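You operate a simulated robot arm through the tools that you are given. There is no shell and no other tool. Be economical: measure what you need, move in short steps, check, and stop when the job is done.

You run a simulated two-armed robot. Do the job below in one go: nothing can be reset, and whatever is moved stays where it is left.

## Task
Put the red holder in the yellow tray. Then open the right drawer of the parts bench, put the green cloth in the inside of the right drawer of the parts bench, then shut the drawer. Then turn the depth knob to 6 mm. Then open the left drawer of the parts bench, put the white cloth in the inside of the left drawer of the parts bench and shut the drawer again. Then stack the red small box from the top of the gauge bench on top of the brown small box. Then close the right drawer of the gauge bench. Then take the orange crate from the middle deck of the crate rack and leave it on the counter of the stock rack. Keep to this order. Set down upright: orange crate.

Only the result counts: the job must be done as asked and must still hold three seconds after the hand-in. Knocking over, shifting, dropping, spilling or breaking anything else fails it. Flat cloth is picked up by pressing the open fingertips on it (5 to 10 N) and closing them slowly along it; thin cloth reads only 2 to 8 mm in the jaws.

## Robot
Two 6-joint arms with two-finger parallel grippers on one trunk, on a base that drives. Base frame: it is fixed to the floor where the robot stands at the start and does not move with it; the origin is under the middle of the robot, x ahead of it, y to its left, z up; the surface under the hand at the start is at about z = 880. Lengths are in mm, angles in rad, forces in N, time in s.
The left shoulder is at the start at [280, 185, 1055], the right one opposite. With the tool pointing down near the work surface each hand reaches from about 560 to 940 mm from the robot's upright axis, wherever it stands, measured 20 degrees to its own side. Places, roughly: counter of the stock rack [-1700, -5600, 800]; depth knob [500, -900, 900]; green cloth (10x6x3 cm) [900, -600, 900]; inside of the left drawer of the parts bench [600, -300, 700]; inside of the right drawer of the parts bench [600, -1400, 700]; left drawer of the parts bench [500, -300, 800]; orange crate [-1000, -2750, 1000]; red holder (6x6x5 cm) [700, 0, 900]; right drawer of the gauge bench [300, -4400, 800]; right drawer of the parts bench [500, -1400, 800]; small box [1000, -3250, 1000]; white cloth (11x7x3 cm) [1000, -1400, 900]; yellow tray (20x22x7 cm) [900, 1600, 900]. Payload 1.57 kg a hand.
Tool frame (each hand has its own): the origin (TCP) lies between the finger pads and is the grasp point; the fingertips stand 30 mm ahead of it; z points along the fingers, y is the line along which they close. Largest opening 80 mm; finger width 17, thickness 12; the body of the gripper, 40 by 82 mm, starts 80 mm behind the TCP.
Orientation is that of the tool frame in the base frame, as a unit quaternion [w, x, y, z]. With the fingers straight down and closing along the base's y, the tool's x points along the base's -x, its y along +y and its z along -z.

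## Interface
- The arms move only by the tool step_arm. It takes "left_steps", "right_steps" or both (then of equal length, played together; a hand with none holds still); each is a list of rows, each a list of 7 numbers: the shift along the tool's x, y, z in units of 50 mm (1.0 is 50 mm), then the turn, a rotation vector about the tool's x, y, z in units of 6 degrees (1.0 is 6 degrees), then the finger opening in cm, from 0 to 8. In form: [[x, y, z, ax, ay, az, hand], ...]. A call has 1 to 20 rows; each row shifts and turns the commanded pose from where the row before left it, along the tool's axes as they then stand. A call with a number of a shift or a turn outside -1 to 1 is refused whole. Each row takes 0.2 s and may step no farther than 50 mm and 0.15 rad from the row before; otherwise, or with a gripper value out of range, the whole call is refused. A pose out of reach is approached as far as the arm can. The call stops where the force on the tool passes 40 N (or 10 N more than at its start, if that is more) or the arm is blocked; 0.2 s more then pass. The fingers move at their own pace (about 153 mm/s each) and stop on an object; they squeeze with about 36 N. The grip force told is the motor's: it shows also when the fingers shut on nothing. Time passes only in rows, and 0.2 s behind the last, so rows that do not move let the fingers close. The reply holds the time, the measured pose of the TCP, the force on the tool along the base axes, the opening and the grip force, in the units named above and with some noise, with the torque about the TCP (base axes, N m) and any sound that the robot's microphone picked up.
- Cameras (640 x 400 px; columns grow to the right, rows downward): "scene" is now at [213.9, -42, 1479]; the picture's right is [-0.63, -0.77, 0.00], its down [-0.67, 0.55, -0.49] and it looks along [0.38, -0.31, -0.87] (base axes); focal length 214 px, centre (320, 200). "left" rides on the left gripper at [72, 7, -122] in its tool frame; the picture's right is [-0.09, 1.00, 0.00], its down [-0.84, -0.08, -0.54] and it looks along [-0.54, -0.05, 0.84] (tool axes); focal length 238 px, centre (320, 200). "right" rides on the right gripper at [72, -7, -122] in its tool frame; the picture's right is [0.09, 1.00, 0.00], its down [-0.84, 0.08, -0.54] and it looks along [-0.54, 0.05, 0.84] (tool axes); focal length 238 px, centre (320, 200). There is no depth. A picture from a camera that has moved, and an enlarged one, comes with that camera's place and axes in the base frame and with its lens.
- grab_frame(camera): a new picture of that camera. It takes no simulated time.
- lift_body(by): slides the trunk up (or, below 0, down) by that many mm; the arms and the scene camera ride with it, the base frame stays. It gives what a move gives, with no picture.
- base_move(legs): drives the robot by 1 to 6 legs, each [ahead, turn to the left] in mm and rad, along the robot's own axes; the way and the turn of a leg run together, so that a leg with both is an arc; at most 1500 mm and 3.142 rad a leg. The arms and the cameras ride along, it lands a little off, and it stops where it bumps. It gives what a move gives.
- turn_head(pan, tilt): turns the head with the scene camera to pan (to the left, within 1.501 rad either way) and tilt (down, from -0.506 to 1.204), counted from straight ahead of the robot. It gives what a move gives.
- enlarge(camera, box): a new picture of the part [left, top, right, bottom] of that camera's present view, enlarged. It takes no simulated time.
- hand_in(): hands the job in; it is judged then, once.

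Go step by step. Nothing tells you exact positions but the pictures and the camera data: compare them with the known pose of the tool, close in by small moves and look again before you grip or let go. The budget is 483 turns and 230 pictures, counting those below and the enlarged ones. Unless the task says otherwise, let go and move clear before handing in, and close with one line.

The tools are called after "Request:" as a command line: name --argument value ..., lists and objects as JSON in quotes. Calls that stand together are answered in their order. step_arm: Moves the arms, as the interface text tells. Its arguments: {"type":"object","properties":{"left_steps":{"type":"array"},"right_steps":{"type":"array"}},"required":[]} The other tools are called the same way: lift_body (by) slides the trunk up or down; base_move (legs) drives the base; turn_head (pan, tilt) turns the head that bears the scene camera; grab_frame (camera) takes a picture; enlarge (camera, box) takes an enlarged picture of a part of a camera's view; hand_in () hands the job in.

At the start:

```text
t: 0.0
left_tool_pos: [605.5, -39.7, 1218.2]
left_orientation: [0.0, 0.0, 1.0, 0.0]
left_ft_force: [0.0, 0.7, -0.3]
left_wrist_torque: [0.01, -0.02, 0.01]
left_opening: 80.2
left_grip_force: 0.0
right_tool_pos: [365.8, -497.3, 1216.4]
right_orientation: [0.0, -0.001, 1.0, 0.0]
right_ft_force: [0.2, 0.3, -0.2]
right_wrist_torque: [0.0, 0.01, -0.03]
right_opening: 80.0
right_grip_force: 0.1
trunk travel left (down, up): [-750.0, 240.0]
robot x, y, heading: [-3.8, 1.9, 0.001]
head pan, tilt: [-0.686, 1.058]
```

scene: 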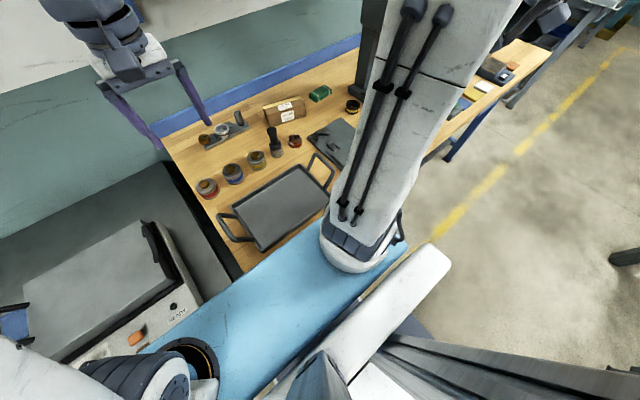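
right: 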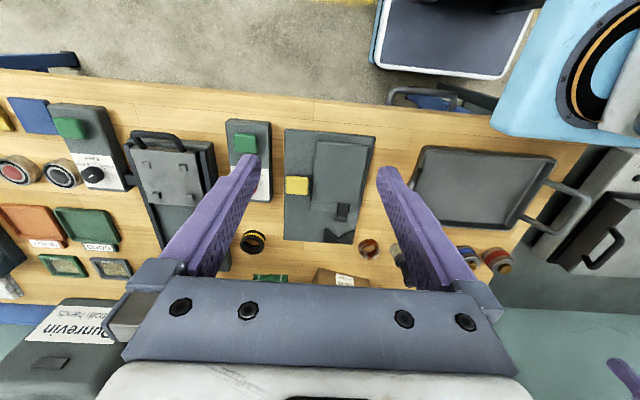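
left: 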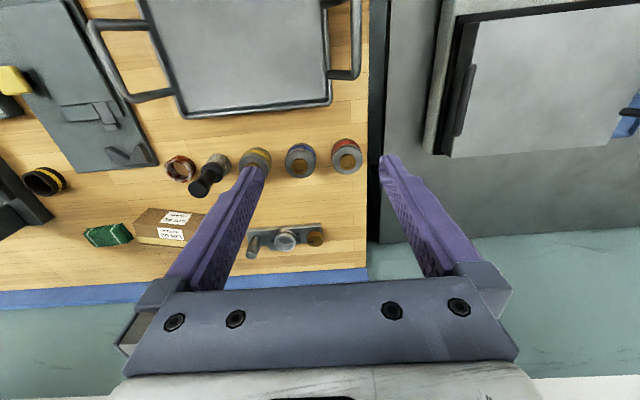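

I see a bench in front running to the right with holders, cloths and tools on it. I'll look around with the head to find the red holder and the tray.

Request:
turn_head --pan 0.0 --tilt 0.7

Request:
grab_frame --camera "scene"

Request:
turn_head --pan 1.0 --tilt 0.5

Request:
grab_frame --camera "scene"

Request:
turn_head --pan -0.9 --tilt 0.5

Request:
grab_frame --camera "scene"

```text
t: 1.1
left_tool_pos: [605.4, -39.7, 1216.2]
left_orientation: [0.0, 0.0, 1.0, 0.0]
left_ft_force: [-1.2, 0.5, 0.3]
left_wrist_torque: [0.01, -0.01, -0.02]
left_opening: 80.3
left_grip_force: 0.1
right_tool_pos: [366.1, -497.3, 1216.4]
right_orientation: [0.0, -0.001, 1.0, 0.001]
right_ft_force: [-0.1, -0.4, 0.9]
right_wrist_torque: [0.0, 0.01, 0.0]
right_opening: 79.9
right_grip_force: 0.1
trunk travel left (down, up): [-750.0, 240.0]
robot x, y, heading: [3.7, 0.7, -0.003]
head pan, tilt: [0.0, 0.7]
```

```text
226 pictures are left
camera scene: at [247.8, -0.3, 1506.3], right [0.0, -1.0, 0.0], down [-0.64, 0.0, -0.76], along [0.76, 0.0, -0.64], focal length 214 px, centre (320, 200)
```

scene: 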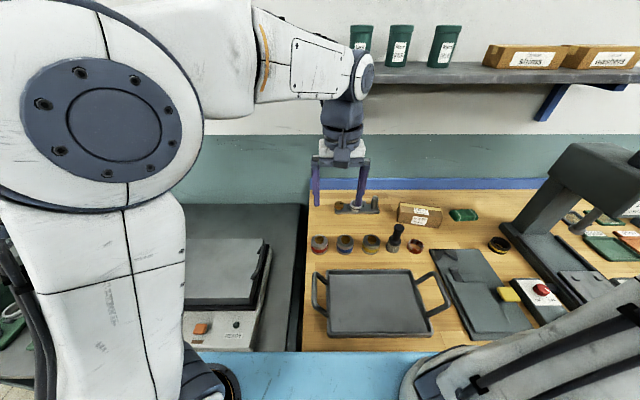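

```text
t: 2.3
left_tool_pos: [605.4, -40.3, 1216.4]
left_orientation: [-0.001, 0.0, 1.0, 0.0]
left_ft_force: [-0.1, 0.1, 0.5]
left_wrist_torque: [-0.03, -0.01, 0.01]
left_opening: 79.9
left_grip_force: 0.0
right_tool_pos: [365.3, -497.1, 1216.8]
right_orientation: [0.0, -0.002, 1.0, 0.0]
right_ft_force: [0.9, -0.1, 0.3]
right_wrist_torque: [0.0, 0.0, 0.01]
right_opening: 79.8
right_grip_force: 0.1
trunk travel left (down, up): [-750.0, 240.0]
robot x, y, heading: [-2.3, 1.5, 0.004]
head pan, tilt: [1.0, 0.499]
```

```text
225 pictures are left
camera scene: at [212.1, 76.3, 1524.0], right [0.84, -0.54, 0.0], down [-0.26, -0.4, -0.88], along [0.47, 0.74, -0.48], focal length 214 px, centre (320, 200)
```

scene: 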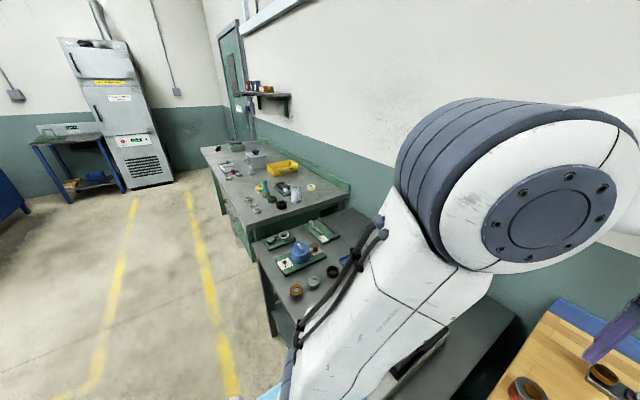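

```text
t: 4.2
left_tool_pos: [605.7, -39.2, 1217.6]
left_orientation: [0.0, 0.0, 1.0, 0.0]
left_ft_force: [0.6, 0.6, 0.3]
left_wrist_torque: [0.0, -0.02, 0.0]
left_opening: 80.0
left_grip_force: 0.1
right_tool_pos: [365.8, -496.6, 1215.4]
right_orientation: [0.001, 0.0, 1.0, -0.001]
right_ft_force: [0.1, 0.5, -0.3]
right_wrist_torque: [-0.03, -0.02, 0.0]
right_opening: 80.0
right_grip_force: 0.0
trunk travel left (down, up): [-750.0, 240.0]
robot x, y, heading: [-0.7, 5.4, 0.003]
head pan, tilt: [-0.901, 0.499]
```

```text
224 pictures are left
camera scene: at [219.5, -71.5, 1524.1], right [-0.78, -0.62, 0.0], down [-0.3, 0.38, -0.88], along [0.55, -0.69, -0.48], focal length 214 px, centre (320, 200)
```

scene: 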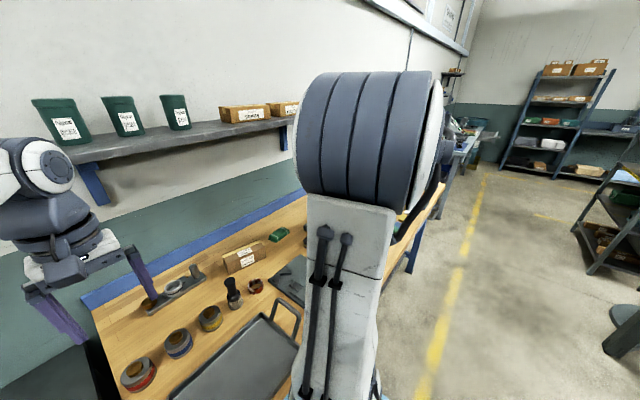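

The red thing might be one of the round jars on the bench; I'll enlarge the hand-camera view.

Request:
enlarge --camera "left" --box '[150, 120, 390, 270]'

Request:
enlarge --camera "scene" --box '[90, 230, 330, 400]'

```text
2.67 times, centred on (270, 195) of left
camera zoom: at [533.5, -33.0, 1338.6], right [0.09, 1.0, 0.0], down [0.84, -0.08, 0.54], along [0.54, -0.05, -0.84], focal length 636 px, centre (453, 213)
```

zoom: 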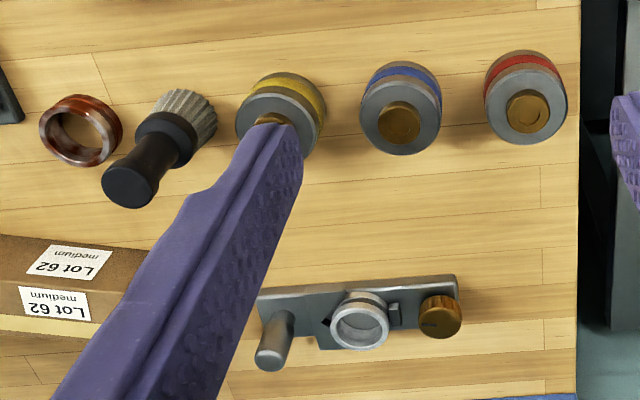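

```text
2.35 times, centred on (210, 315) of scene
camera zoom: at [219.5, -71.5, 1524.1], right [-0.78, -0.62, 0.0], down [-0.3, 0.38, -0.88], along [0.55, -0.69, -0.48], focal length 505 px, centre (579, -71)
```

zoom: 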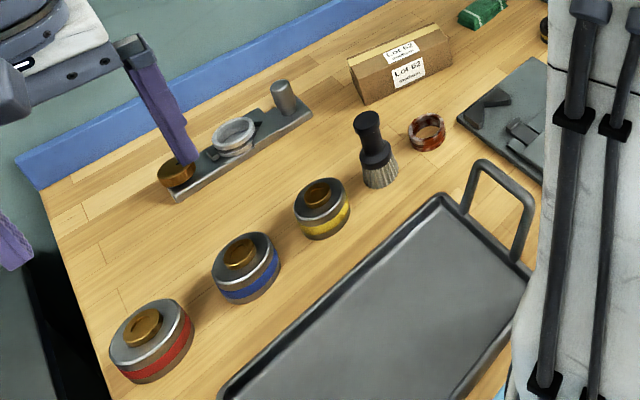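

The red-banded holder is at about (717, 3, top 930), with its blue neighbour at y ≈ -87. I'll bring the left hand above it and look.

Request:
step_arm --left_steps '[[-0.56, 0.23, 0.5, 0, 0, 0, 8], [-0.56, 0.23, 0.5, 0, 0, 0, 8], [-0.56, 0.23, 0.5, 0, 0, 0, 8], [-0.56, 0.23, 0.5, 0, 0, 0, 8], [0, 0, 0.8, 0, 0, 0, 8], [0, 0, 0, 0, 0, 0, 8]]'

Request:
grab_frame --camera "left"

```text
t: 5.6
left_tool_pos: [719.4, 9.2, 1076.4]
left_orientation: [0.0, 0.0, 1.0, 0.0]
left_ft_force: [1.0, -0.2, 0.0]
left_wrist_torque: [0.05, 0.0, 0.04]
left_opening: 79.9
left_grip_force: 0.1
right_tool_pos: [364.3, -497.3, 1216.5]
right_orientation: [0.0, -0.001, 1.0, 0.0]
right_ft_force: [0.3, 0.2, 0.8]
right_wrist_torque: [0.05, 0.0, 0.0]
right_opening: 79.8
right_grip_force: 0.0
trunk travel left (down, up): [-750.0, 240.0]
robot x, y, heading: [-0.9, -1.1, -0.004]
head pan, tilt: [-0.901, 0.499]
```

```text
221 pictures are left
camera left: at [647.0, 14.5, 1199.1], right [0.09, 1.0, 0.0], down [0.84, -0.08, 0.54], along [0.54, -0.05, -0.84], focal length 238 px, centre (320, 200)
```

left: 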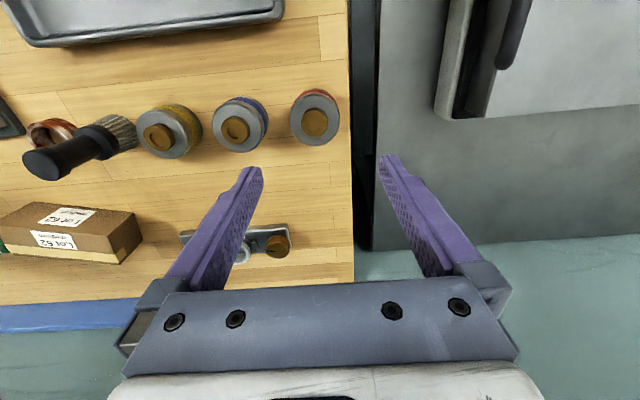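

Both views agree: holder at (717.5, 2). Descending over it and gripping.

Request:
step_arm --left_steps '[[0.04, -0.09, 0.8, 0, 0, 0, 8], [0, 0, 0.8, 0, 0, 0, 8], [0, 0, 0.8, 0, 0, 0, 8], [0, 0, 0.4, 0, 0, 0, 8], [0, 0, 0.36, 0, 0, 0, 8], [0, 0, 0, 0, 0, 0, 8]]'

Request:
grab_frame --camera "left"

```text
t: 7.0
left_tool_pos: [716.9, 3.6, 917.6]
left_orientation: [0.001, 0.0, 1.0, -0.001]
left_ft_force: [0.5, 0.0, 0.0]
left_wrist_torque: [0.01, -0.02, 0.01]
left_opening: 79.9
left_grip_force: 0.0
right_tool_pos: [364.4, -497.2, 1216.1]
right_orientation: [0.0, -0.001, 1.0, 0.0]
right_ft_force: [-0.2, -0.1, -0.1]
right_wrist_torque: [0.0, 0.0, 0.0]
right_opening: 80.2
right_grip_force: 0.0
trunk travel left (down, up): [-750.0, 240.0]
robot x, y, heading: [-1.0, 1.5, -0.001]
head pan, tilt: [-0.901, 0.499]
```

```text
220 pictures are left
camera left: at [643.7, 10.0, 1040.3], right [0.09, 1.0, 0.0], down [0.84, -0.08, 0.54], along [0.54, -0.05, -0.84], focal length 238 px, centre (320, 200)
```

left: 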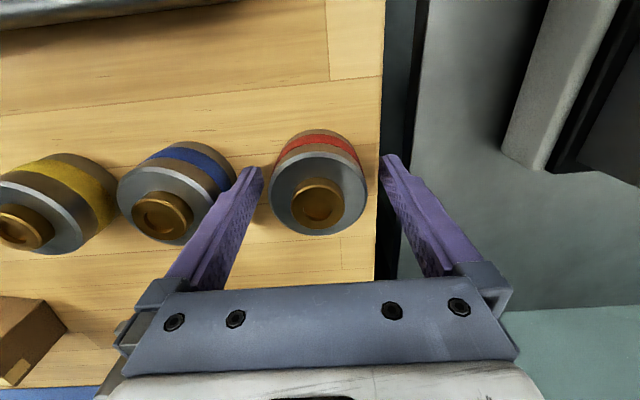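

The holder sits between the fingers. Closing and lifting.

Request:
step_arm --left_steps '[[0, 0, 0, 0, 0, 0, 5], [0, 0, 0, 0, 0, 0, 4.5], [0, 0, 0, 0, 0, 0, 4.5], [0, 0, -0.3, 0, 0, 0, 4.5], [0, 0, -0.8, 0, 0, 0, 4.5], [0, 0, -1, 0, 0, 0, 4.5], [0, 0, -1, 0, 0, 0, 4.5], [0, 0, -1, 0, 0, 0, 4.5]]'

Request:
grab_frame --camera "left"

```text
t: 8.8
left_tool_pos: [715.6, 2.4, 1122.9]
left_orientation: [-0.001, 0.0, 1.0, 0.0]
left_ft_force: [-0.6, -0.1, -6.2]
left_wrist_torque: [0.01, 0.03, -0.01]
left_opening: 57.5
left_grip_force: 35.5
right_tool_pos: [365.7, -497.8, 1215.4]
right_orientation: [0.0, -0.001, 1.0, 0.0]
right_ft_force: [0.0, 0.0, -0.2]
right_wrist_torque: [0.0, 0.0, 0.02]
right_opening: 79.9
right_grip_force: 0.2
trunk travel left (down, up): [-750.0, 240.0]
robot x, y, heading: [1.8, 1.3, 0.002]
head pan, tilt: [-0.901, 0.499]
```

```text
219 pictures are left
camera left: at [643.5, 7.8, 1245.5], right [0.09, 1.0, 0.0], down [0.84, -0.08, 0.54], along [0.54, -0.05, -0.84], focal length 238 px, centre (320, 200)
```

left: 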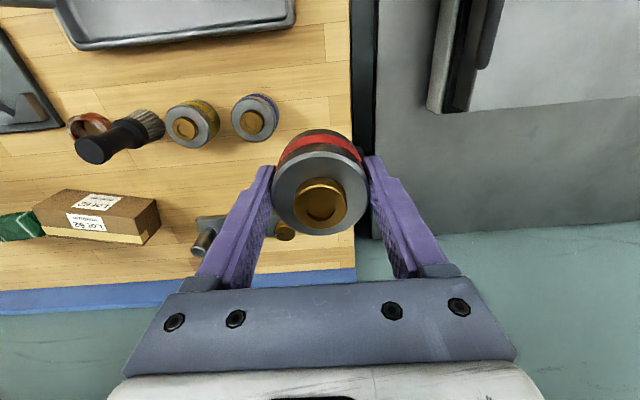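

The holder is gripped (57 mm). I'll raise and retract it, back off, and drive over to the left bench with the yellow tray.

Request:
step_arm --left_steps '[[0.5, 0, -0.7, 0, 0, 0, 4.5], [0.5, 0, -0.7, 0, 0, 0, 4.5], [0.8, 0, 0, 0, 0, 0, 4.5]]'

Request:
base_move --legs '[[-450, 0], [0, 1.5708]]'

Request:
turn_head --pan -0.3 --tilt 0.4

Request:
grab_frame --camera "scene"

```text
t: 9.6
left_tool_pos: [624.8, 1.9, 1192.5]
left_orientation: [0.001, 0.0, 1.0, 0.001]
left_ft_force: [0.8, 0.3, -6.2]
left_wrist_torque: [-0.01, 0.0, 0.0]
left_opening: 57.6
left_grip_force: 35.6
right_tool_pos: [366.1, -498.3, 1216.7]
right_orientation: [-0.001, -0.001, 1.0, 0.0]
right_ft_force: [0.2, -0.4, -0.1]
right_wrist_torque: [0.02, 0.0, 0.01]
right_opening: 80.0
right_grip_force: 0.1
trunk travel left (down, up): [-750.0, 240.0]
robot x, y, heading: [-1.2, 3.6, -0.001]
head pan, tilt: [-0.901, 0.499]
```

```text
t: 16.1
left_tool_pos: [-437.4, 627.7, 1192.1]
left_orientation: [0.0, -0.7, 0.714, 0.0]
left_ft_force: [0.1, 0.2, -6.4]
left_wrist_torque: [-0.01, 0.04, 0.0]
left_opening: 57.3
left_grip_force: 35.9
right_tool_pos: [57.4, 356.5, 1215.0]
right_orientation: [0.0, -0.701, 0.714, 0.0]
right_ft_force: [0.0, -0.6, 0.3]
right_wrist_torque: [0.03, -0.04, -0.01]
right_opening: 80.2
right_grip_force: 0.1
trunk travel left (down, up): [-750.0, 240.0]
robot x, y, heading: [-451.3, 4.0, 1.549]
head pan, tilt: [-0.901, 0.499]
```

```text
t: 17.1
left_tool_pos: [-437.3, 626.7, 1193.3]
left_orientation: [0.0, -0.7, 0.715, 0.0]
left_ft_force: [0.5, 0.4, -6.7]
left_wrist_torque: [-0.04, 0.02, -0.01]
left_opening: 57.5
left_grip_force: 36.2
right_tool_pos: [57.5, 356.6, 1215.4]
right_orientation: [0.0, -0.7, 0.714, 0.0]
right_ft_force: [-0.6, 0.5, -0.3]
right_wrist_torque: [-0.02, -0.02, 0.01]
right_opening: 79.9
right_grip_force: 0.0
trunk travel left (down, up): [-750.0, 240.0]
robot x, y, heading: [-448.1, 1.0, 1.553]
head pan, tilt: [-0.3, 0.4]
```

```text
218 pictures are left
camera scene: at [-412.5, 249.4, 1533.1], right [0.95, -0.32, 0.0], down [-0.12, -0.37, -0.92], along [0.29, 0.87, -0.39], focal length 214 px, centre (320, 200)
```

scene: 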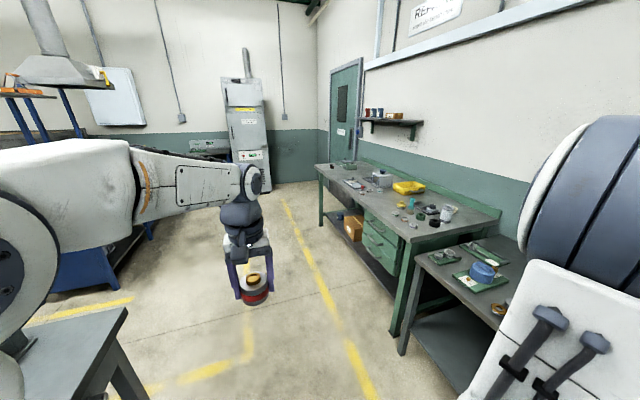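

Path along the bench is free; the tray appears at about (874, 1670). Driving alongside and turning to face it.

Request:
base_move --legs '[[1420, 0], [0, -1.553]]'

Request:
turn_head --pan 0.2 --tilt 0.5

Request:
grab_frame --camera "scene"

```text
t: 28.1
left_tool_pos: [204.0, 1451.4, 1192.2]
left_orientation: [0.0, -0.001, 1.0, 0.0]
left_ft_force: [1.0, -0.8, -6.0]
left_wrist_torque: [0.01, 0.01, 0.03]
left_opening: 57.5
left_grip_force: 36.4
right_tool_pos: [-55.1, 949.9, 1216.4]
right_orientation: [0.0, -0.002, 1.0, 0.0]
right_ft_force: [-0.1, -0.5, 0.8]
right_wrist_torque: [0.03, -0.02, -0.03]
right_opening: 80.1
right_grip_force: 0.1
trunk travel left (down, up): [-750.0, 240.0]
robot x, y, heading: [-421.9, 1444.7, 0.005]
head pan, tilt: [-0.3, 0.4]
```

```text
t: 29.0
left_tool_pos: [203.3, 1451.4, 1191.2]
left_orientation: [0.0, -0.002, 1.0, 0.0]
left_ft_force: [0.6, -0.1, -6.7]
left_wrist_torque: [-0.06, 0.01, -0.01]
left_opening: 57.6
left_grip_force: 35.9
right_tool_pos: [-56.0, 950.5, 1215.2]
right_orientation: [0.0, -0.002, 1.0, 0.0]
right_ft_force: [0.6, 0.0, 0.2]
right_wrist_torque: [0.01, 0.01, 0.02]
right_opening: 80.0
right_grip_force: 0.1
trunk travel left (down, up): [-750.0, 240.0]
robot x, y, heading: [-419.7, 1446.4, 0.005]
head pan, tilt: [0.201, 0.499]
```

```text
217 pictures are left
camera scene: at [-169.9, 1465.0, 1524.0], right [0.2, -0.98, 0.0], down [-0.47, -0.1, -0.88], along [0.86, 0.18, -0.48], focal length 214 px, centre (320, 200)
```

scene: 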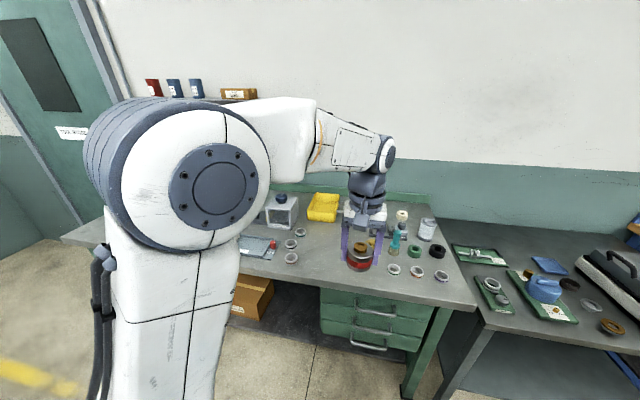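

Tray at about (869, 1665), bench edge at x≈349. I'll drive forward 400 mm.

Request:
base_move --legs '[[400, 0]]'

Request:
grab_frame --camera "left"

```text
t: 31.5
left_tool_pos: [604.9, 1453.2, 1190.9]
left_orientation: [0.0, -0.003, 1.0, 0.001]
left_ft_force: [-0.5, -0.2, -6.9]
left_wrist_torque: [0.0, -0.02, 0.02]
left_opening: 57.5
left_grip_force: 36.2
right_tool_pos: [346.7, 951.9, 1215.8]
right_orientation: [0.0, -0.003, 1.0, 0.001]
right_ft_force: [0.1, -0.1, -0.5]
right_wrist_torque: [0.02, 0.01, -0.01]
right_opening: 80.1
right_grip_force: 0.0
trunk travel left (down, up): [-750.0, 240.0]
robot x, y, heading: [-21.1, 1446.9, 0.005]
head pan, tilt: [0.201, 0.499]
```

```text
216 pictures are left
camera left: at [532.3, 1459.7, 1313.7], right [0.09, 1.0, 0.0], down [0.84, -0.07, 0.54], along [0.54, -0.05, -0.84], focal length 238 px, centre (320, 200)
```

left: 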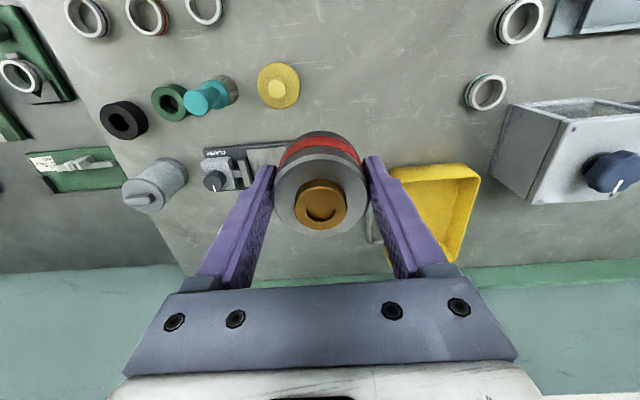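

The tray is ahead-left of the hand. Moving above it.

Request:
step_arm --left_steps '[[-0.67, 0.57, 0, 0, 0, 0, 4.5], [-0.67, 0.57, 0, 0, 0, 0, 4.5], [-0.67, 0.57, 0, 0, 0, 0, 4.5], [-0.67, 0.57, 0, 0, 0, 0, 4.5], [-0.67, 0.57, 0, 0, 0, 0, 4.5], [-0.67, 0.57, 0, 0, 0, 0, 4.5], [-0.67, 0.57, 0, 0, 0, 0, 4.5]]'

Request:
grab_frame --camera "left"

Request:
grab_frame --camera "scene"

```text
t: 33.1
left_tool_pos: [821.3, 1652.8, 1187.3]
left_orientation: [-0.001, -0.003, 1.0, 0.001]
left_ft_force: [-0.6, -0.4, -4.8]
left_wrist_torque: [0.0, -0.04, 0.0]
left_opening: 57.5
left_grip_force: 35.9
left hand out of reach, approached as far as the arm can: row 7
right_tool_pos: [345.9, 951.0, 1216.9]
right_orientation: [0.001, -0.002, 1.0, 0.0]
right_ft_force: [-1.1, 0.0, 0.3]
right_wrist_torque: [0.01, -0.04, -0.01]
right_opening: 80.0
right_grip_force: 0.2
trunk travel left (down, up): [-750.0, 240.0]
robot x, y, heading: [-23.6, 1447.9, 0.006]
head pan, tilt: [0.201, 0.499]
```

```text
215 pictures are left
camera left: at [750.5, 1658.7, 1309.7], right [0.09, 1.0, 0.0], down [0.84, -0.07, 0.54], along [0.54, -0.05, -0.84], focal length 238 px, centre (320, 200)
```

left: 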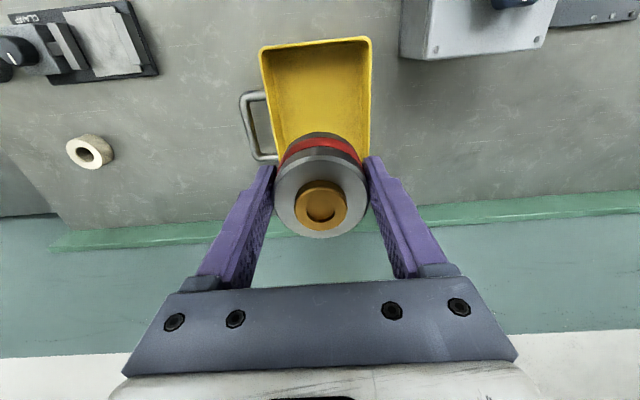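

```text
214 pictures are left
camera scene: at [229.4, 1467.0, 1524.5], right [0.2, -0.98, 0.0], down [-0.47, -0.1, -0.88], along [0.86, 0.18, -0.48], focal length 214 px, centre (320, 200)
```

scene: 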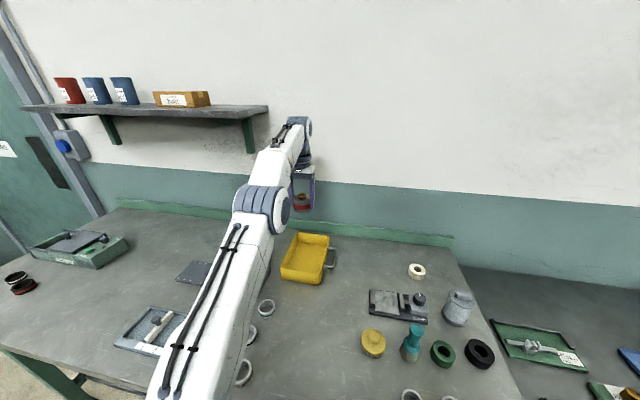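

Tray spans x 747–961, y 1580–1720, with the holder almost above it. Lowering partway and checking.

Request:
step_arm --left_steps '[[0, 0, 0.9, 0, 0, 0, 4.5], [0, 0, 0.9, 0, 0, 0, 4.5], [0, 0, 0.9, 0, 0, 0, 4.5], [0, 0, 0.9, 0, 0, 0, 4.5], [0, 0, 0, 0, 0, 0, 4.5]]'

Request:
grab_frame --camera "left"

Request:
enlarge --camera "scene" --box '[220, 180, 380, 300]'

```text
t: 34.3
left_tool_pos: [824.3, 1652.7, 1002.8]
left_orientation: [0.0, -0.003, 1.0, 0.001]
left_ft_force: [-0.2, -1.6, -6.3]
left_wrist_torque: [0.02, 0.07, 0.0]
left_opening: 57.4
left_grip_force: 35.8
right_tool_pos: [347.4, 951.3, 1216.4]
right_orientation: [0.0, -0.002, 1.0, 0.0]
right_ft_force: [-0.2, 0.0, 0.3]
right_wrist_torque: [0.01, -0.01, 0.02]
right_opening: 80.0
right_grip_force: 0.0
trunk travel left (down, up): [-750.0, 240.0]
robot x, y, heading: [-19.4, 1446.5, 0.004]
head pan, tilt: [0.201, 0.499]
```

```text
213 pictures are left
camera left: at [752.2, 1658.6, 1125.5], right [0.09, 1.0, 0.0], down [0.84, -0.07, 0.54], along [0.54, -0.05, -0.84], focal length 238 px, centre (320, 200)
```

left: 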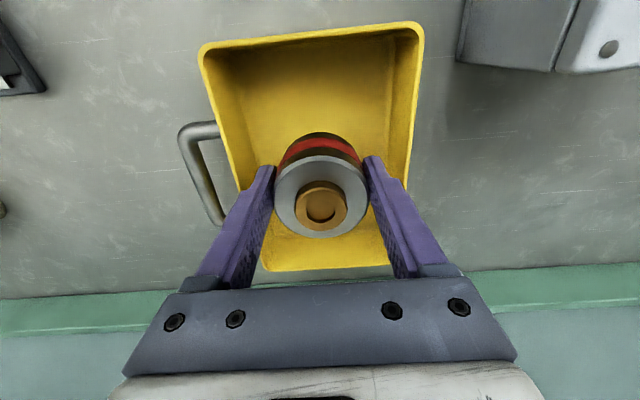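

```text
3.33 times, centred on (300, 240) of scene
camera zoom: at [231.6, 1467.2, 1523.9], right [0.2, -0.98, 0.0], down [-0.47, -0.1, -0.88], along [0.86, 0.18, -0.48], focal length 715 px, centre (387, 67)
```

zoom: 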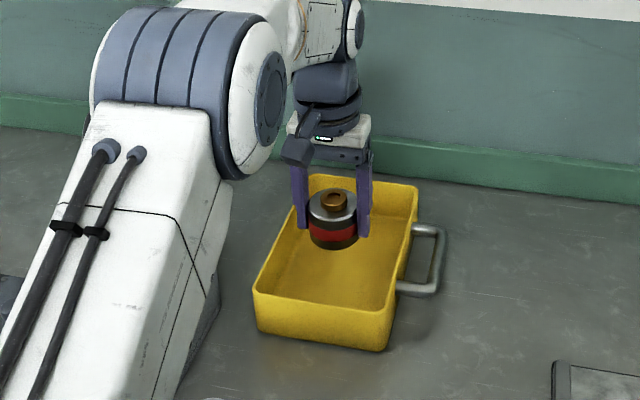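

Well centred between the tray walls. Lowering in small steps to contact.

Request:
step_arm --left_steps '[[0, 0, 0.8, 0, 0, 0, 4.5], [0, 0, 0.5, 0, 0, 0, 4.5], [0, 0, 0.2, 0, 0, 0, 4.5], [0, 0, 0.1, 0, 0, 0, 4.5], [0, 0, 0, 0, 0, 0, 4.5]]'

Request:
grab_frame --camera "left"

```text
t: 35.5
left_tool_pos: [822.6, 1652.9, 925.0]
left_orientation: [-0.002, -0.003, 1.0, 0.0]
left_ft_force: [0.6, -0.1, -7.0]
left_wrist_torque: [0.01, 0.02, 0.0]
left_opening: 57.5
left_grip_force: 35.7
right_tool_pos: [347.0, 952.2, 1216.8]
right_orientation: [0.0, -0.002, 1.0, 0.0]
right_ft_force: [-0.9, 1.5, 0.5]
right_wrist_torque: [0.02, 0.01, -0.02]
right_opening: 80.3
right_grip_force: 0.1
trunk travel left (down, up): [-750.0, 240.0]
robot x, y, heading: [-21.2, 1447.6, 0.002]
head pan, tilt: [0.201, 0.499]
```

```text
211 pictures are left
camera left: at [750.9, 1659.7, 1046.3], right [0.09, 1.0, 0.0], down [0.84, -0.07, 0.54], along [0.54, -0.05, -0.84], focal length 238 px, centre (320, 200)
```

left: 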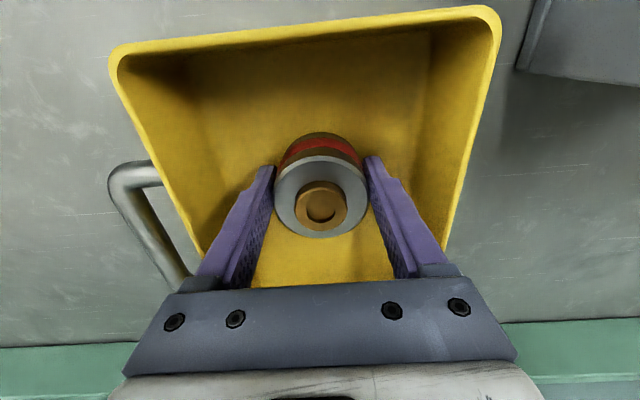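

Request:
step_arm --left_steps '[[0, 0, 0.08, 0, 0, 0, 4.5], [0, 0, 0.08, 0, 0, 0, 4.5], [0, 0, 0.06, 0, 0, 0, 4.5]]'

```text
t: 36.3
left_tool_pos: [824.5, 1654.2, 917.1]
left_orientation: [0.005, -0.003, 1.0, 0.001]
left_ft_force: [0.9, 0.1, 28.7]
left_wrist_torque: [-0.42, -0.15, -0.03]
left_opening: 57.8
left_grip_force: 36.5
right_tool_pos: [345.3, 951.9, 1217.8]
right_orientation: [0.001, -0.002, 1.0, 0.0]
right_ft_force: [-1.0, 0.1, -0.6]
right_wrist_torque: [-0.01, -0.01, -0.01]
right_opening: 80.1
right_grip_force: 0.1
trunk travel left (down, up): [-750.0, 240.0]
robot x, y, heading: [-18.8, 1446.1, 0.005]
head pan, tilt: [0.201, 0.499]
```

Contact with the tray floor. Releasing with a small opening and rising.

Request:
step_arm --left_steps '[[0, 0, -0.04, 0, 0, 0, 5.8], [0, 0, 0, 0, 0, 0, 6.8], [0, 0, 0, 0, 0, 0, 6.8], [0, 0, -0.5, 0, 0, 0, 6.8], [0, 0, -0.8, 0, 0, 0, 6.8], [0, 0, -1, 0, 0, 0, 6.8], [0, 0, -1, 0, 0, 0, 6.8], [0.4, 0, -0.8, 0, 0, 0, 6.8], [0.4, 0, -0.8, 0, 0, 0, 8]]'

Request:
grab_frame --camera "left"

```text
t: 38.3
left_tool_pos: [783.0, 1657.2, 1160.7]
left_orientation: [-0.001, -0.003, 1.0, 0.0]
left_ft_force: [0.8, 0.0, -0.4]
left_wrist_torque: [0.01, -0.02, -0.01]
left_opening: 80.0
left_grip_force: 0.2
right_tool_pos: [347.7, 951.6, 1216.3]
right_orientation: [0.0, -0.002, 1.0, 0.0]
right_ft_force: [-0.6, -0.4, 0.2]
right_wrist_torque: [0.0, 0.0, 0.0]
right_opening: 80.1
right_grip_force: 0.1
trunk travel left (down, up): [-750.0, 240.0]
robot x, y, heading: [-17.4, 1447.3, 0.007]
head pan, tilt: [0.201, 0.499]
```

```text
210 pictures are left
camera left: at [711.1, 1662.0, 1282.9], right [0.09, 1.0, 0.0], down [0.84, -0.07, 0.54], along [0.54, -0.05, -0.84], focal length 238 px, centre (320, 200)
```

left: 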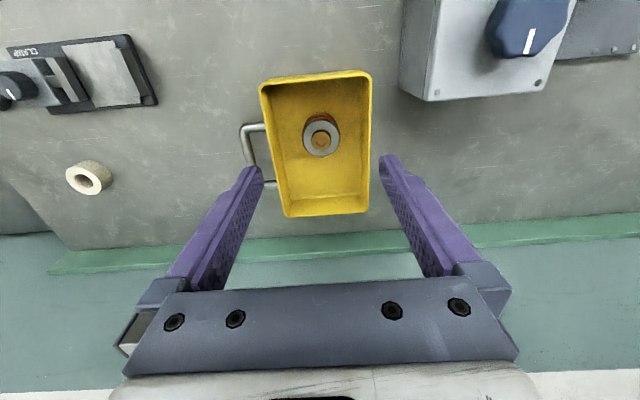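

The holder is in the tray. Tucking the left arm, backing out and turning to face the parts bench's far end.

Request:
step_arm --left_steps '[[0.8, 0.3, -0.1, 0, 0, 0, 8], [0.8, 0.3, -0.1, 0, 0, 0, 8], [0.8, 0.3, -0.1, 0, 0, 0, 8], [0.8, 0.3, -0.1, 0, 0, 0, 8], [0.8, 0.3, -0.1, 0, 0, 0, 8], [0.8, 0.3, -0.1, 0, 0, 0, 8], [0.8, 0.3, -0.1, 0, 0, 0, 8]]'

Request:
base_move --legs '[[-430, 0], [0, -1.5708]]'

Request:
turn_head --pan 0.0 --tilt 0.3

Request:
grab_frame --camera "scene"

```text
t: 39.9
left_tool_pos: [503.0, 1756.7, 1194.2]
left_orientation: [0.0, -0.001, 1.0, 0.001]
left_ft_force: [0.4, 0.4, -0.5]
left_wrist_torque: [0.0, 0.0, -0.02]
left_opening: 79.9
left_grip_force: 0.1
right_tool_pos: [347.5, 952.0, 1216.5]
right_orientation: [-0.001, -0.002, 1.0, 0.0]
right_ft_force: [0.4, 0.3, 0.2]
right_wrist_torque: [-0.02, 0.01, -0.01]
right_opening: 80.3
right_grip_force: 0.2
trunk travel left (down, up): [-750.0, 240.0]
robot x, y, heading: [-23.4, 1448.6, 0.005]
head pan, tilt: [0.201, 0.499]
```

```text
t: 46.3
left_tool_pos: [-138.1, 922.8, 1194.1]
left_orientation: [0.001, 0.703, 0.712, 0.0]
left_ft_force: [-0.2, 0.9, -0.5]
left_wrist_torque: [0.01, 0.01, 0.0]
left_opening: 80.2
left_grip_force: 0.1
right_tool_pos: [-945.2, 1072.8, 1216.9]
right_orientation: [0.0, 0.703, 0.711, 0.0]
right_ft_force: [-0.3, 0.5, 1.0]
right_wrist_torque: [-0.01, -0.03, 0.01]
right_opening: 79.9
right_grip_force: 0.0
trunk travel left (down, up): [-750.0, 240.0]
robot x, y, heading: [-453.9, 1445.5, -1.554]
head pan, tilt: [0.201, 0.499]
```

```text
t: 47.1
left_tool_pos: [-138.3, 922.7, 1194.5]
left_orientation: [0.0, 0.703, 0.711, 0.0]
left_ft_force: [-0.3, 0.5, 0.1]
left_wrist_torque: [0.01, 0.03, -0.02]
left_opening: 80.0
left_grip_force: 0.1
right_tool_pos: [-944.3, 1073.0, 1216.6]
right_orientation: [0.0, 0.703, 0.711, 0.0]
right_ft_force: [0.2, 0.0, -0.5]
right_wrist_torque: [0.02, -0.03, 0.01]
right_opening: 80.0
right_grip_force: 0.1
trunk travel left (down, up): [-750.0, 240.0]
robot x, y, heading: [-452.5, 1446.6, -1.561]
head pan, tilt: [0.0, 0.3]
```

```text
209 pictures are left
camera scene: at [-446.3, 1191.3, 1542.4], right [-1.0, -0.01, 0.0], down [0.0, 0.3, -0.96], along [0.01, -0.95, -0.3], focal length 214 px, centre (320, 200)
```

scene: 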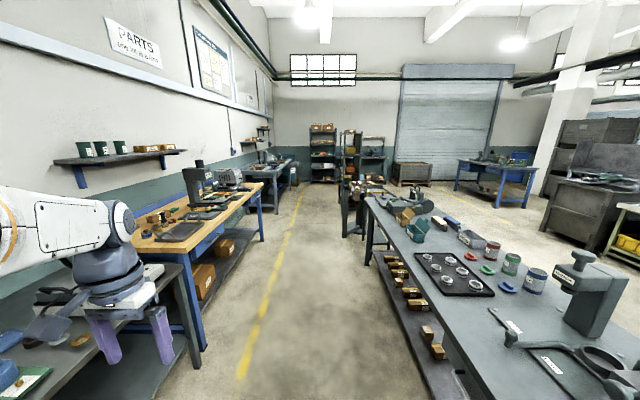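

The aisle is clear (tables at x>350 and x<-920). Driving to the right drawer of the parts bench.

Request:
base_move --legs '[[1400, 0], [1300, 0], [0, 1.557]]'

Request:
turn_head --pan 0.0 --tilt 0.6

Request:
grab_frame --camera "scene"

```text
t: 64.0
left_tool_pos: [44.3, -988.4, 1194.6]
left_orientation: [0.0, 0.021, 1.0, 0.0]
left_ft_force: [0.3, 0.1, 0.3]
left_wrist_torque: [-0.02, -0.02, 0.01]
left_opening: 79.7
left_grip_force: 0.1
right_tool_pos: [-148.4, -1786.3, 1216.2]
right_orientation: [-0.001, 0.021, 1.0, -0.001]
right_ft_force: [0.7, 0.6, 0.7]
right_wrist_torque: [0.03, -0.01, 0.02]
right_opening: 80.0
right_grip_force: 0.1
trunk travel left (down, up): [-750.0, 240.0]
robot x, y, heading: [-492.9, -1274.8, -0.04]
head pan, tilt: [0.0, 0.3]
```

```text
t: 64.8
left_tool_pos: [44.1, -987.1, 1195.1]
left_orientation: [0.0, 0.02, 1.0, -0.001]
left_ft_force: [0.2, -0.2, 0.5]
left_wrist_torque: [0.0, -0.05, -0.02]
left_opening: 80.1
left_grip_force: 0.0
right_tool_pos: [-149.0, -1785.5, 1215.6]
right_orientation: [0.001, 0.02, 1.0, 0.0]
right_ft_force: [-0.4, -0.4, -0.7]
right_wrist_torque: [0.0, -0.04, -0.01]
right_opening: 80.2
right_grip_force: 0.0
trunk travel left (down, up): [-750.0, 240.0]
robot x, y, heading: [-495.2, -1275.9, -0.04]
head pan, tilt: [0.0, 0.6]
```

```text
208 pictures are left
camera scene: at [-242.5, -1283.9, 1515.0], right [-0.04, -1.0, 0.0], down [-0.56, 0.02, -0.83], along [0.82, -0.03, -0.56], focal length 214 px, centre (320, 200)
```

scene: 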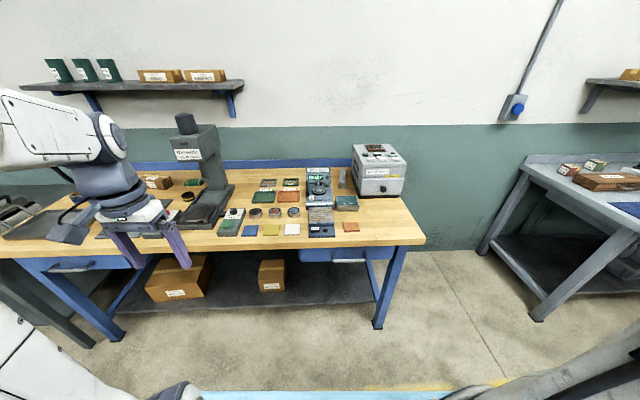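

Request:
enlarge --camera "scene" --box '[200, 130, 440, 290]'

```text
2.50 times, centred on (320, 210) of scene
camera zoom: at [-242.5, -1283.9, 1515.0], right [-0.04, -1.0, 0.0], down [-0.56, 0.02, -0.83], along [0.82, -0.03, -0.56], focal length 536 px, centre (320, 175)
```

zoom: 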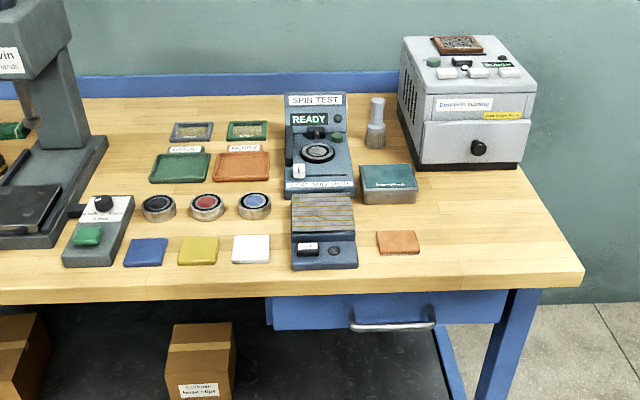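

Right drawer handle (horizontal bow bar) is at about (380, -1435, 780). I'll lower the trunk a bit and turn the right hand to point forward with fingers closing vertically.

Request:
lift_body --by -200

Request:
step_arm --right_steps '[[0, 0, 0, 0, 0, 1, 8], [0, 0, 0, 0, 0, 1, 8], [0, 0, 0, 0, 0, 1, 8], [0, 0, 0, 0, 0, 1, 8], [0, 0, 0, 0, 0, 1, 8], [0, 0, 0, 0, 0, 1, 8], [0, 0, 0, 0, 0, 1, 8], [0, 0, 0, 0, 0, 1, 8], [0, 0, 0, 0, 0, 1, 8], [0, 0, 0, 0, 0, 1, 8], [0, 0, 0, 0, 0, 1, 8], [0, 0, 0, 0, 0, 1, 8], [0, 0, 0, 0, 0, 1, 8], [0, 0, 0, 0, 0, 1, 8], [0, 0, 0, 0, 0, 1, 8]]'

Request:
step_arm --right_steps '[[0, 0, 0, -1, 0, 0, 8], [0, 0, 0, -1, 0, 0, 8], [0, 0, 0, -1, 0, 0, 8], [0, 0, 0, -1, 0, 0, 8], [0, 0, 0, -1, 0, 0, 8], [0, 0, 0, -1, 0, 0, 8], [0, 0, 0, -1, 0, 0, 8], [0, 0, 0, -1, 0, 0, 8], [0, 0, 0, -1, 0, 0, 8], [0, 0, 0, -1, 0, 0, 8], [0, 0, 0, -1, 0, 0, 8], [0, 0, 0, -1, 0, 0, 8], [0, 0, 0, -1, 0, 0, 8], [0, 0, 0, -1, 0, 0, 8], [0, 0, 0, -1, 0, 0, 8]]'

Request:
grab_frame --camera "right"

```text
t: 67.0
left_tool_pos: [44.3, -987.5, 995.3]
left_orientation: [0.0, 0.02, 1.0, 0.0]
left_ft_force: [-0.5, -0.1, -0.1]
left_wrist_torque: [-0.01, -0.02, 0.0]
left_opening: 80.0
left_grip_force: 0.0
right_tool_pos: [-148.6, -1785.2, 1015.4]
right_orientation: [0.0, 0.021, 1.0, 0.001]
right_ft_force: [-0.9, 0.5, -0.1]
right_wrist_torque: [0.01, -0.02, 0.0]
right_opening: 80.1
right_grip_force: 0.0
trunk travel left (down, up): [-550.0, 440.0]
robot x, y, heading: [-495.7, -1277.8, -0.043]
head pan, tilt: [0.0, 0.6]
```

```text
t: 70.2
left_tool_pos: [44.4, -988.4, 995.1]
left_orientation: [0.001, 0.021, 1.0, 0.001]
left_ft_force: [-0.8, 0.0, -1.5]
left_wrist_torque: [0.01, -0.01, 0.05]
left_opening: 80.3
left_grip_force: 0.1
right_tool_pos: [-147.8, -1785.9, 1017.2]
right_orientation: [0.0, 0.722, 0.692, -0.001]
right_ft_force: [-0.1, -0.4, 0.1]
right_wrist_torque: [-0.02, 0.02, -0.01]
right_opening: 80.2
right_grip_force: 0.1
trunk travel left (down, up): [-550.0, 440.0]
robot x, y, heading: [-496.6, -1275.2, -0.043]
head pan, tilt: [0.0, 0.6]
```

```text
t: 73.4
left_tool_pos: [44.1, -988.3, 995.0]
left_orientation: [-0.001, 0.02, 1.0, 0.0]
left_ft_force: [-0.1, -0.2, 0.0]
left_wrist_torque: [0.01, 0.0, -0.03]
left_opening: 80.0
left_grip_force: 0.1
right_tool_pos: [-139.5, -1790.1, 1016.5]
right_orientation: [0.51, 0.509, 0.49, 0.49]
right_ft_force: [-0.5, -0.6, 0.4]
right_wrist_torque: [0.0, -0.01, -0.03]
right_opening: 80.1
right_grip_force: 0.0
right hand out of reach, approached as far as the arm can: row 13, 14
trunk travel left (down, up): [-550.0, 440.0]
robot x, y, heading: [-491.5, -1275.9, -0.041]
head pan, tilt: [0.0, 0.6]
```

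```text
206 pictures are left
camera right: at [-257.5, -1714.3, 1009.4], right [0.0, 0.09, 1.0], down [-0.57, -0.81, 0.08], along [0.82, -0.57, 0.05], focal length 238 px, centre (320, 200)
```

right: 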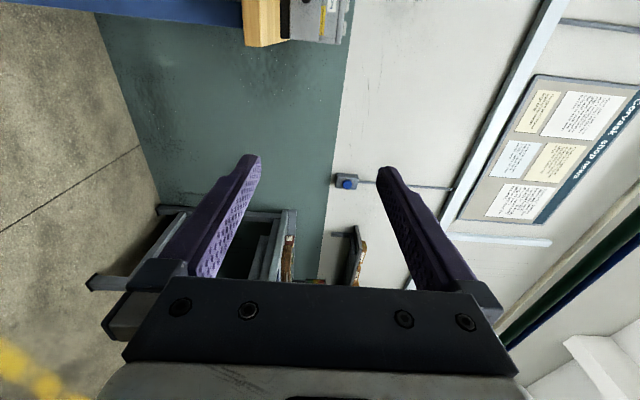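

The hand points forward. Moving it in front of the handle and looking.

Request:
step_arm --right_steps '[[0.532, -0.337, 0.5, 0, 0, 0, 8], [0.532, -0.337, 0.5, 0, 0, 0, 8], [0.532, -0.337, 0.5, 0, 0, 0, 8], [0.532, -0.337, 0.5, 0, 0, 0, 8], [0.532, -0.337, 0.5, 0, 0, 0, 8], [0.532, -0.337, 0.5, 0, 0, 0, 8], [0.532, -0.337, 0.5, 0, 0, 0, 8], [0.532, -0.337, 0.5, 0, 0, 0, 8], [0.532, -0.337, 0.5, 0, 0, 0, 8], [0.532, -0.337, 0.5, 0, 0, 0, 8], [0.532, -0.337, 0.5, 0, 0, 0, 8], [0.532, -0.337, 0.5, 0, 0, 0, 8], [0.532, -0.337, 0.5, 0, 0, 0, 8], [0.532, -0.337, 0.5, 0, 0, 0, 8]]'

Request:
grab_frame --camera "right"

Request:
grab_frame --camera "scene"

```text
t: 76.4
left_tool_pos: [44.6, -988.2, 994.3]
left_orientation: [0.0, 0.022, 1.0, 0.0]
left_ft_force: [0.3, -0.7, 0.0]
left_wrist_torque: [0.0, 0.0, -0.02]
left_opening: 79.8
left_grip_force: 0.2
right_tool_pos: [222.8, -1553.5, 759.0]
right_orientation: [0.51, 0.51, 0.49, 0.49]
right_ft_force: [0.3, -0.5, -0.1]
right_wrist_torque: [0.02, 0.03, 0.01]
right_opening: 80.0
right_grip_force: 0.0
right hand out of reach, approached as far as the arm can: row 3, 4, 5, 6, 7, 8, 9
trunk travel left (down, up): [-550.0, 440.0]
robot x, y, heading: [-492.1, -1276.5, -0.044]
head pan, tilt: [0.0, 0.6]
```

```text
205 pictures are left
camera right: at [104.6, -1477.6, 750.7], right [0.0, 0.09, 1.0], down [-0.58, -0.81, 0.08], along [0.82, -0.57, 0.05], focal length 238 px, centre (320, 200)
```

right: 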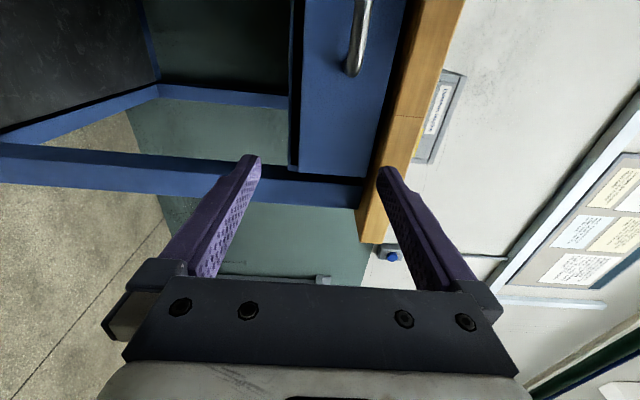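

```text
204 pictures are left
camera scene: at [-242.8, -1284.3, 1315.0], right [-0.04, -1.0, 0.0], down [-0.56, 0.02, -0.83], along [0.82, -0.03, -0.56], focal length 214 px, centre (320, 200)
```

scene: 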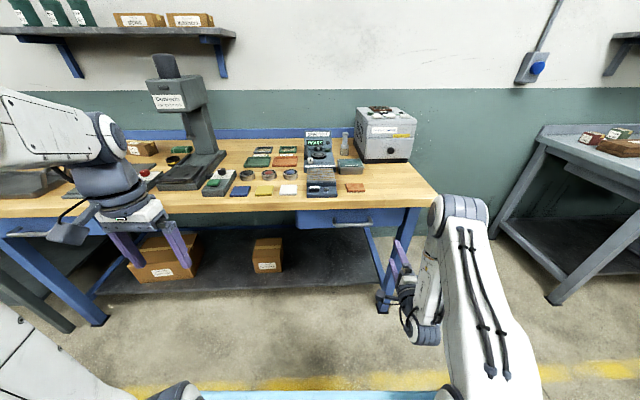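

Some rows were clipped by reach; shifting left in front of the handle.

Request:
step_arm --right_steps '[[0.8, 0.15, 0, 0, 0, 0, 8], [0.8, 0.15, 0, 0, 0, 0, 8], [0.7, 0.15, 0, 0, 0, 0, 8], [0, 0, 0, 0, 0, 0, 8]]'

Request:
grab_frame --camera "right"

Request:
enlarge --camera "scene" --box '[280, 180, 480, 330]'

```text
t: 77.4
left_tool_pos: [43.8, -986.2, 994.0]
left_orientation: [0.0, 0.02, 1.0, 0.0]
left_ft_force: [0.0, -0.5, -0.6]
left_wrist_torque: [0.02, 0.0, -0.02]
left_opening: 80.2
left_grip_force: 0.0
right_tool_pos: [215.0, -1537.2, 774.9]
right_orientation: [0.506, 0.507, 0.494, 0.494]
right_ft_force: [0.0, -0.2, -0.5]
right_wrist_torque: [-0.03, 0.01, 0.0]
right_opening: 79.9
right_grip_force: 0.1
right hand out of reach, approached as far as the arm can: row 1, 2, 3
trunk travel left (down, up): [-550.0, 440.0]
robot x, y, heading: [-492.9, -1272.4, -0.038]
head pan, tilt: [0.0, 0.6]
```

```text
203 pictures are left
camera right: at [95.2, -1462.1, 767.7], right [0.0, 0.09, 1.0], down [-0.56, -0.82, 0.08], along [0.83, -0.56, 0.05], focal length 238 px, centre (320, 200)
```

right: 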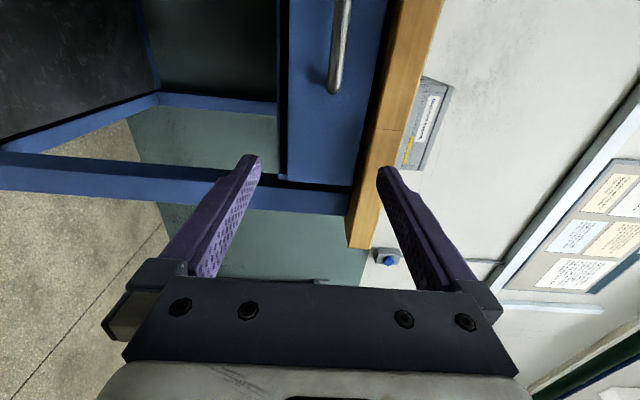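

```text
2.67 times, centred on (380, 255) of scene
camera zoom: at [-242.5, -1283.9, 1315.0], right [-0.04, -1.0, 0.0], down [-0.56, 0.02, -0.83], along [0.82, -0.03, -0.56], focal length 572 px, centre (160, 53)
```

zoom: 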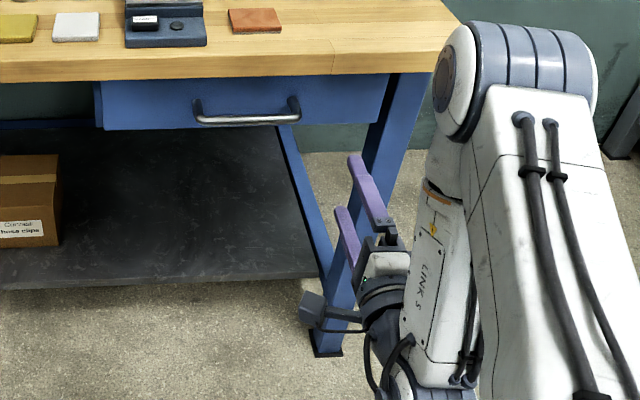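

The arm is folded too tightly; I'll move the hand forward while shifting toward the handle, which is at about (360, -1430, 787).

Request:
step_arm --right_steps '[[0, 0.1, 0.8, 0, 0, 0, 8], [0.5, 0.1, 0.5, 0, 0, 0, 8], [0.7, 0, 0, 0, 0, 0, 8], [0.7, 0, 0, 0, 0, 0, 8], [0, 0, 0, 0, 0, 0, 8]]'

Request:
grab_frame --camera "right"

```text
t: 78.6
left_tool_pos: [44.6, -987.9, 994.9]
left_orientation: [0.001, 0.02, 1.0, 0.0]
left_ft_force: [0.5, -0.4, -0.5]
left_wrist_torque: [-0.01, 0.0, 0.0]
left_opening: 80.0
left_grip_force: 0.0
right_tool_pos: [246.3, -1549.1, 783.0]
right_orientation: [0.506, 0.506, 0.494, 0.494]
right_ft_force: [0.3, -0.7, 0.3]
right_wrist_torque: [-0.03, 0.01, 0.0]
right_opening: 79.8
right_grip_force: 0.1
right hand out of reach, approached as far as the arm can: row 1, 2, 3, 4
trunk travel left (down, up): [-550.0, 440.0]
robot x, y, heading: [-495.1, -1274.6, -0.038]
head pan, tilt: [0.0, 0.6]
```

```text
201 pictures are left
camera right: at [127.3, -1474.5, 775.3], right [0.0, 0.09, 1.0], down [-0.56, -0.82, 0.08], along [0.83, -0.56, 0.05], focal length 238 px, centre (320, 200)
```

right: 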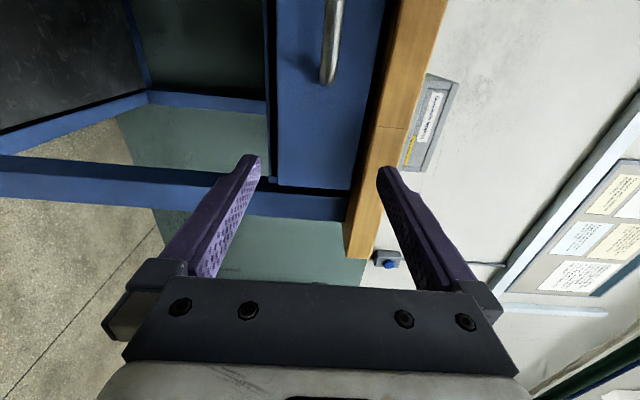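

The forward-pointing wrist seems limited there. I'll inspect the handle to judge hooking it from above with a downward hand instead.

Request:
enlarge --camera "scene" --box '[330, 195, 410, 245]'

Request:
enlarge --camera "right" --box '[260, 0, 420, 100]'

```text
8.00 times, centred on (370, 220) of scene
camera zoom: at [-242.5, -1283.9, 1315.0], right [-0.04, -1.0, 0.0], down [-0.56, 0.02, -0.83], along [0.82, -0.03, -0.56], focal length 1716 px, centre (-80, 40)
```

zoom: 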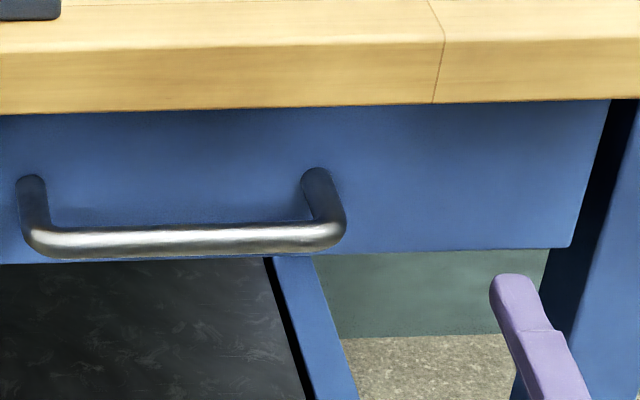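

```text
4.00 times, centred on (340, 50) of right
camera zoom: at [127.3, -1474.5, 775.3], right [0.0, 0.09, 1.0], down [-0.56, -0.82, 0.08], along [0.83, -0.56, 0.05], focal length 953 px, centre (240, 800)
```

zoom: 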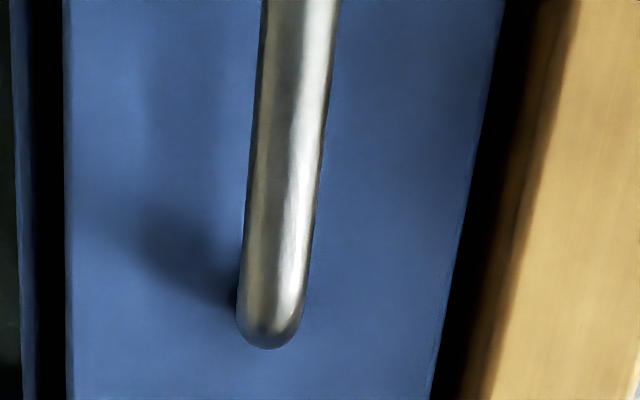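

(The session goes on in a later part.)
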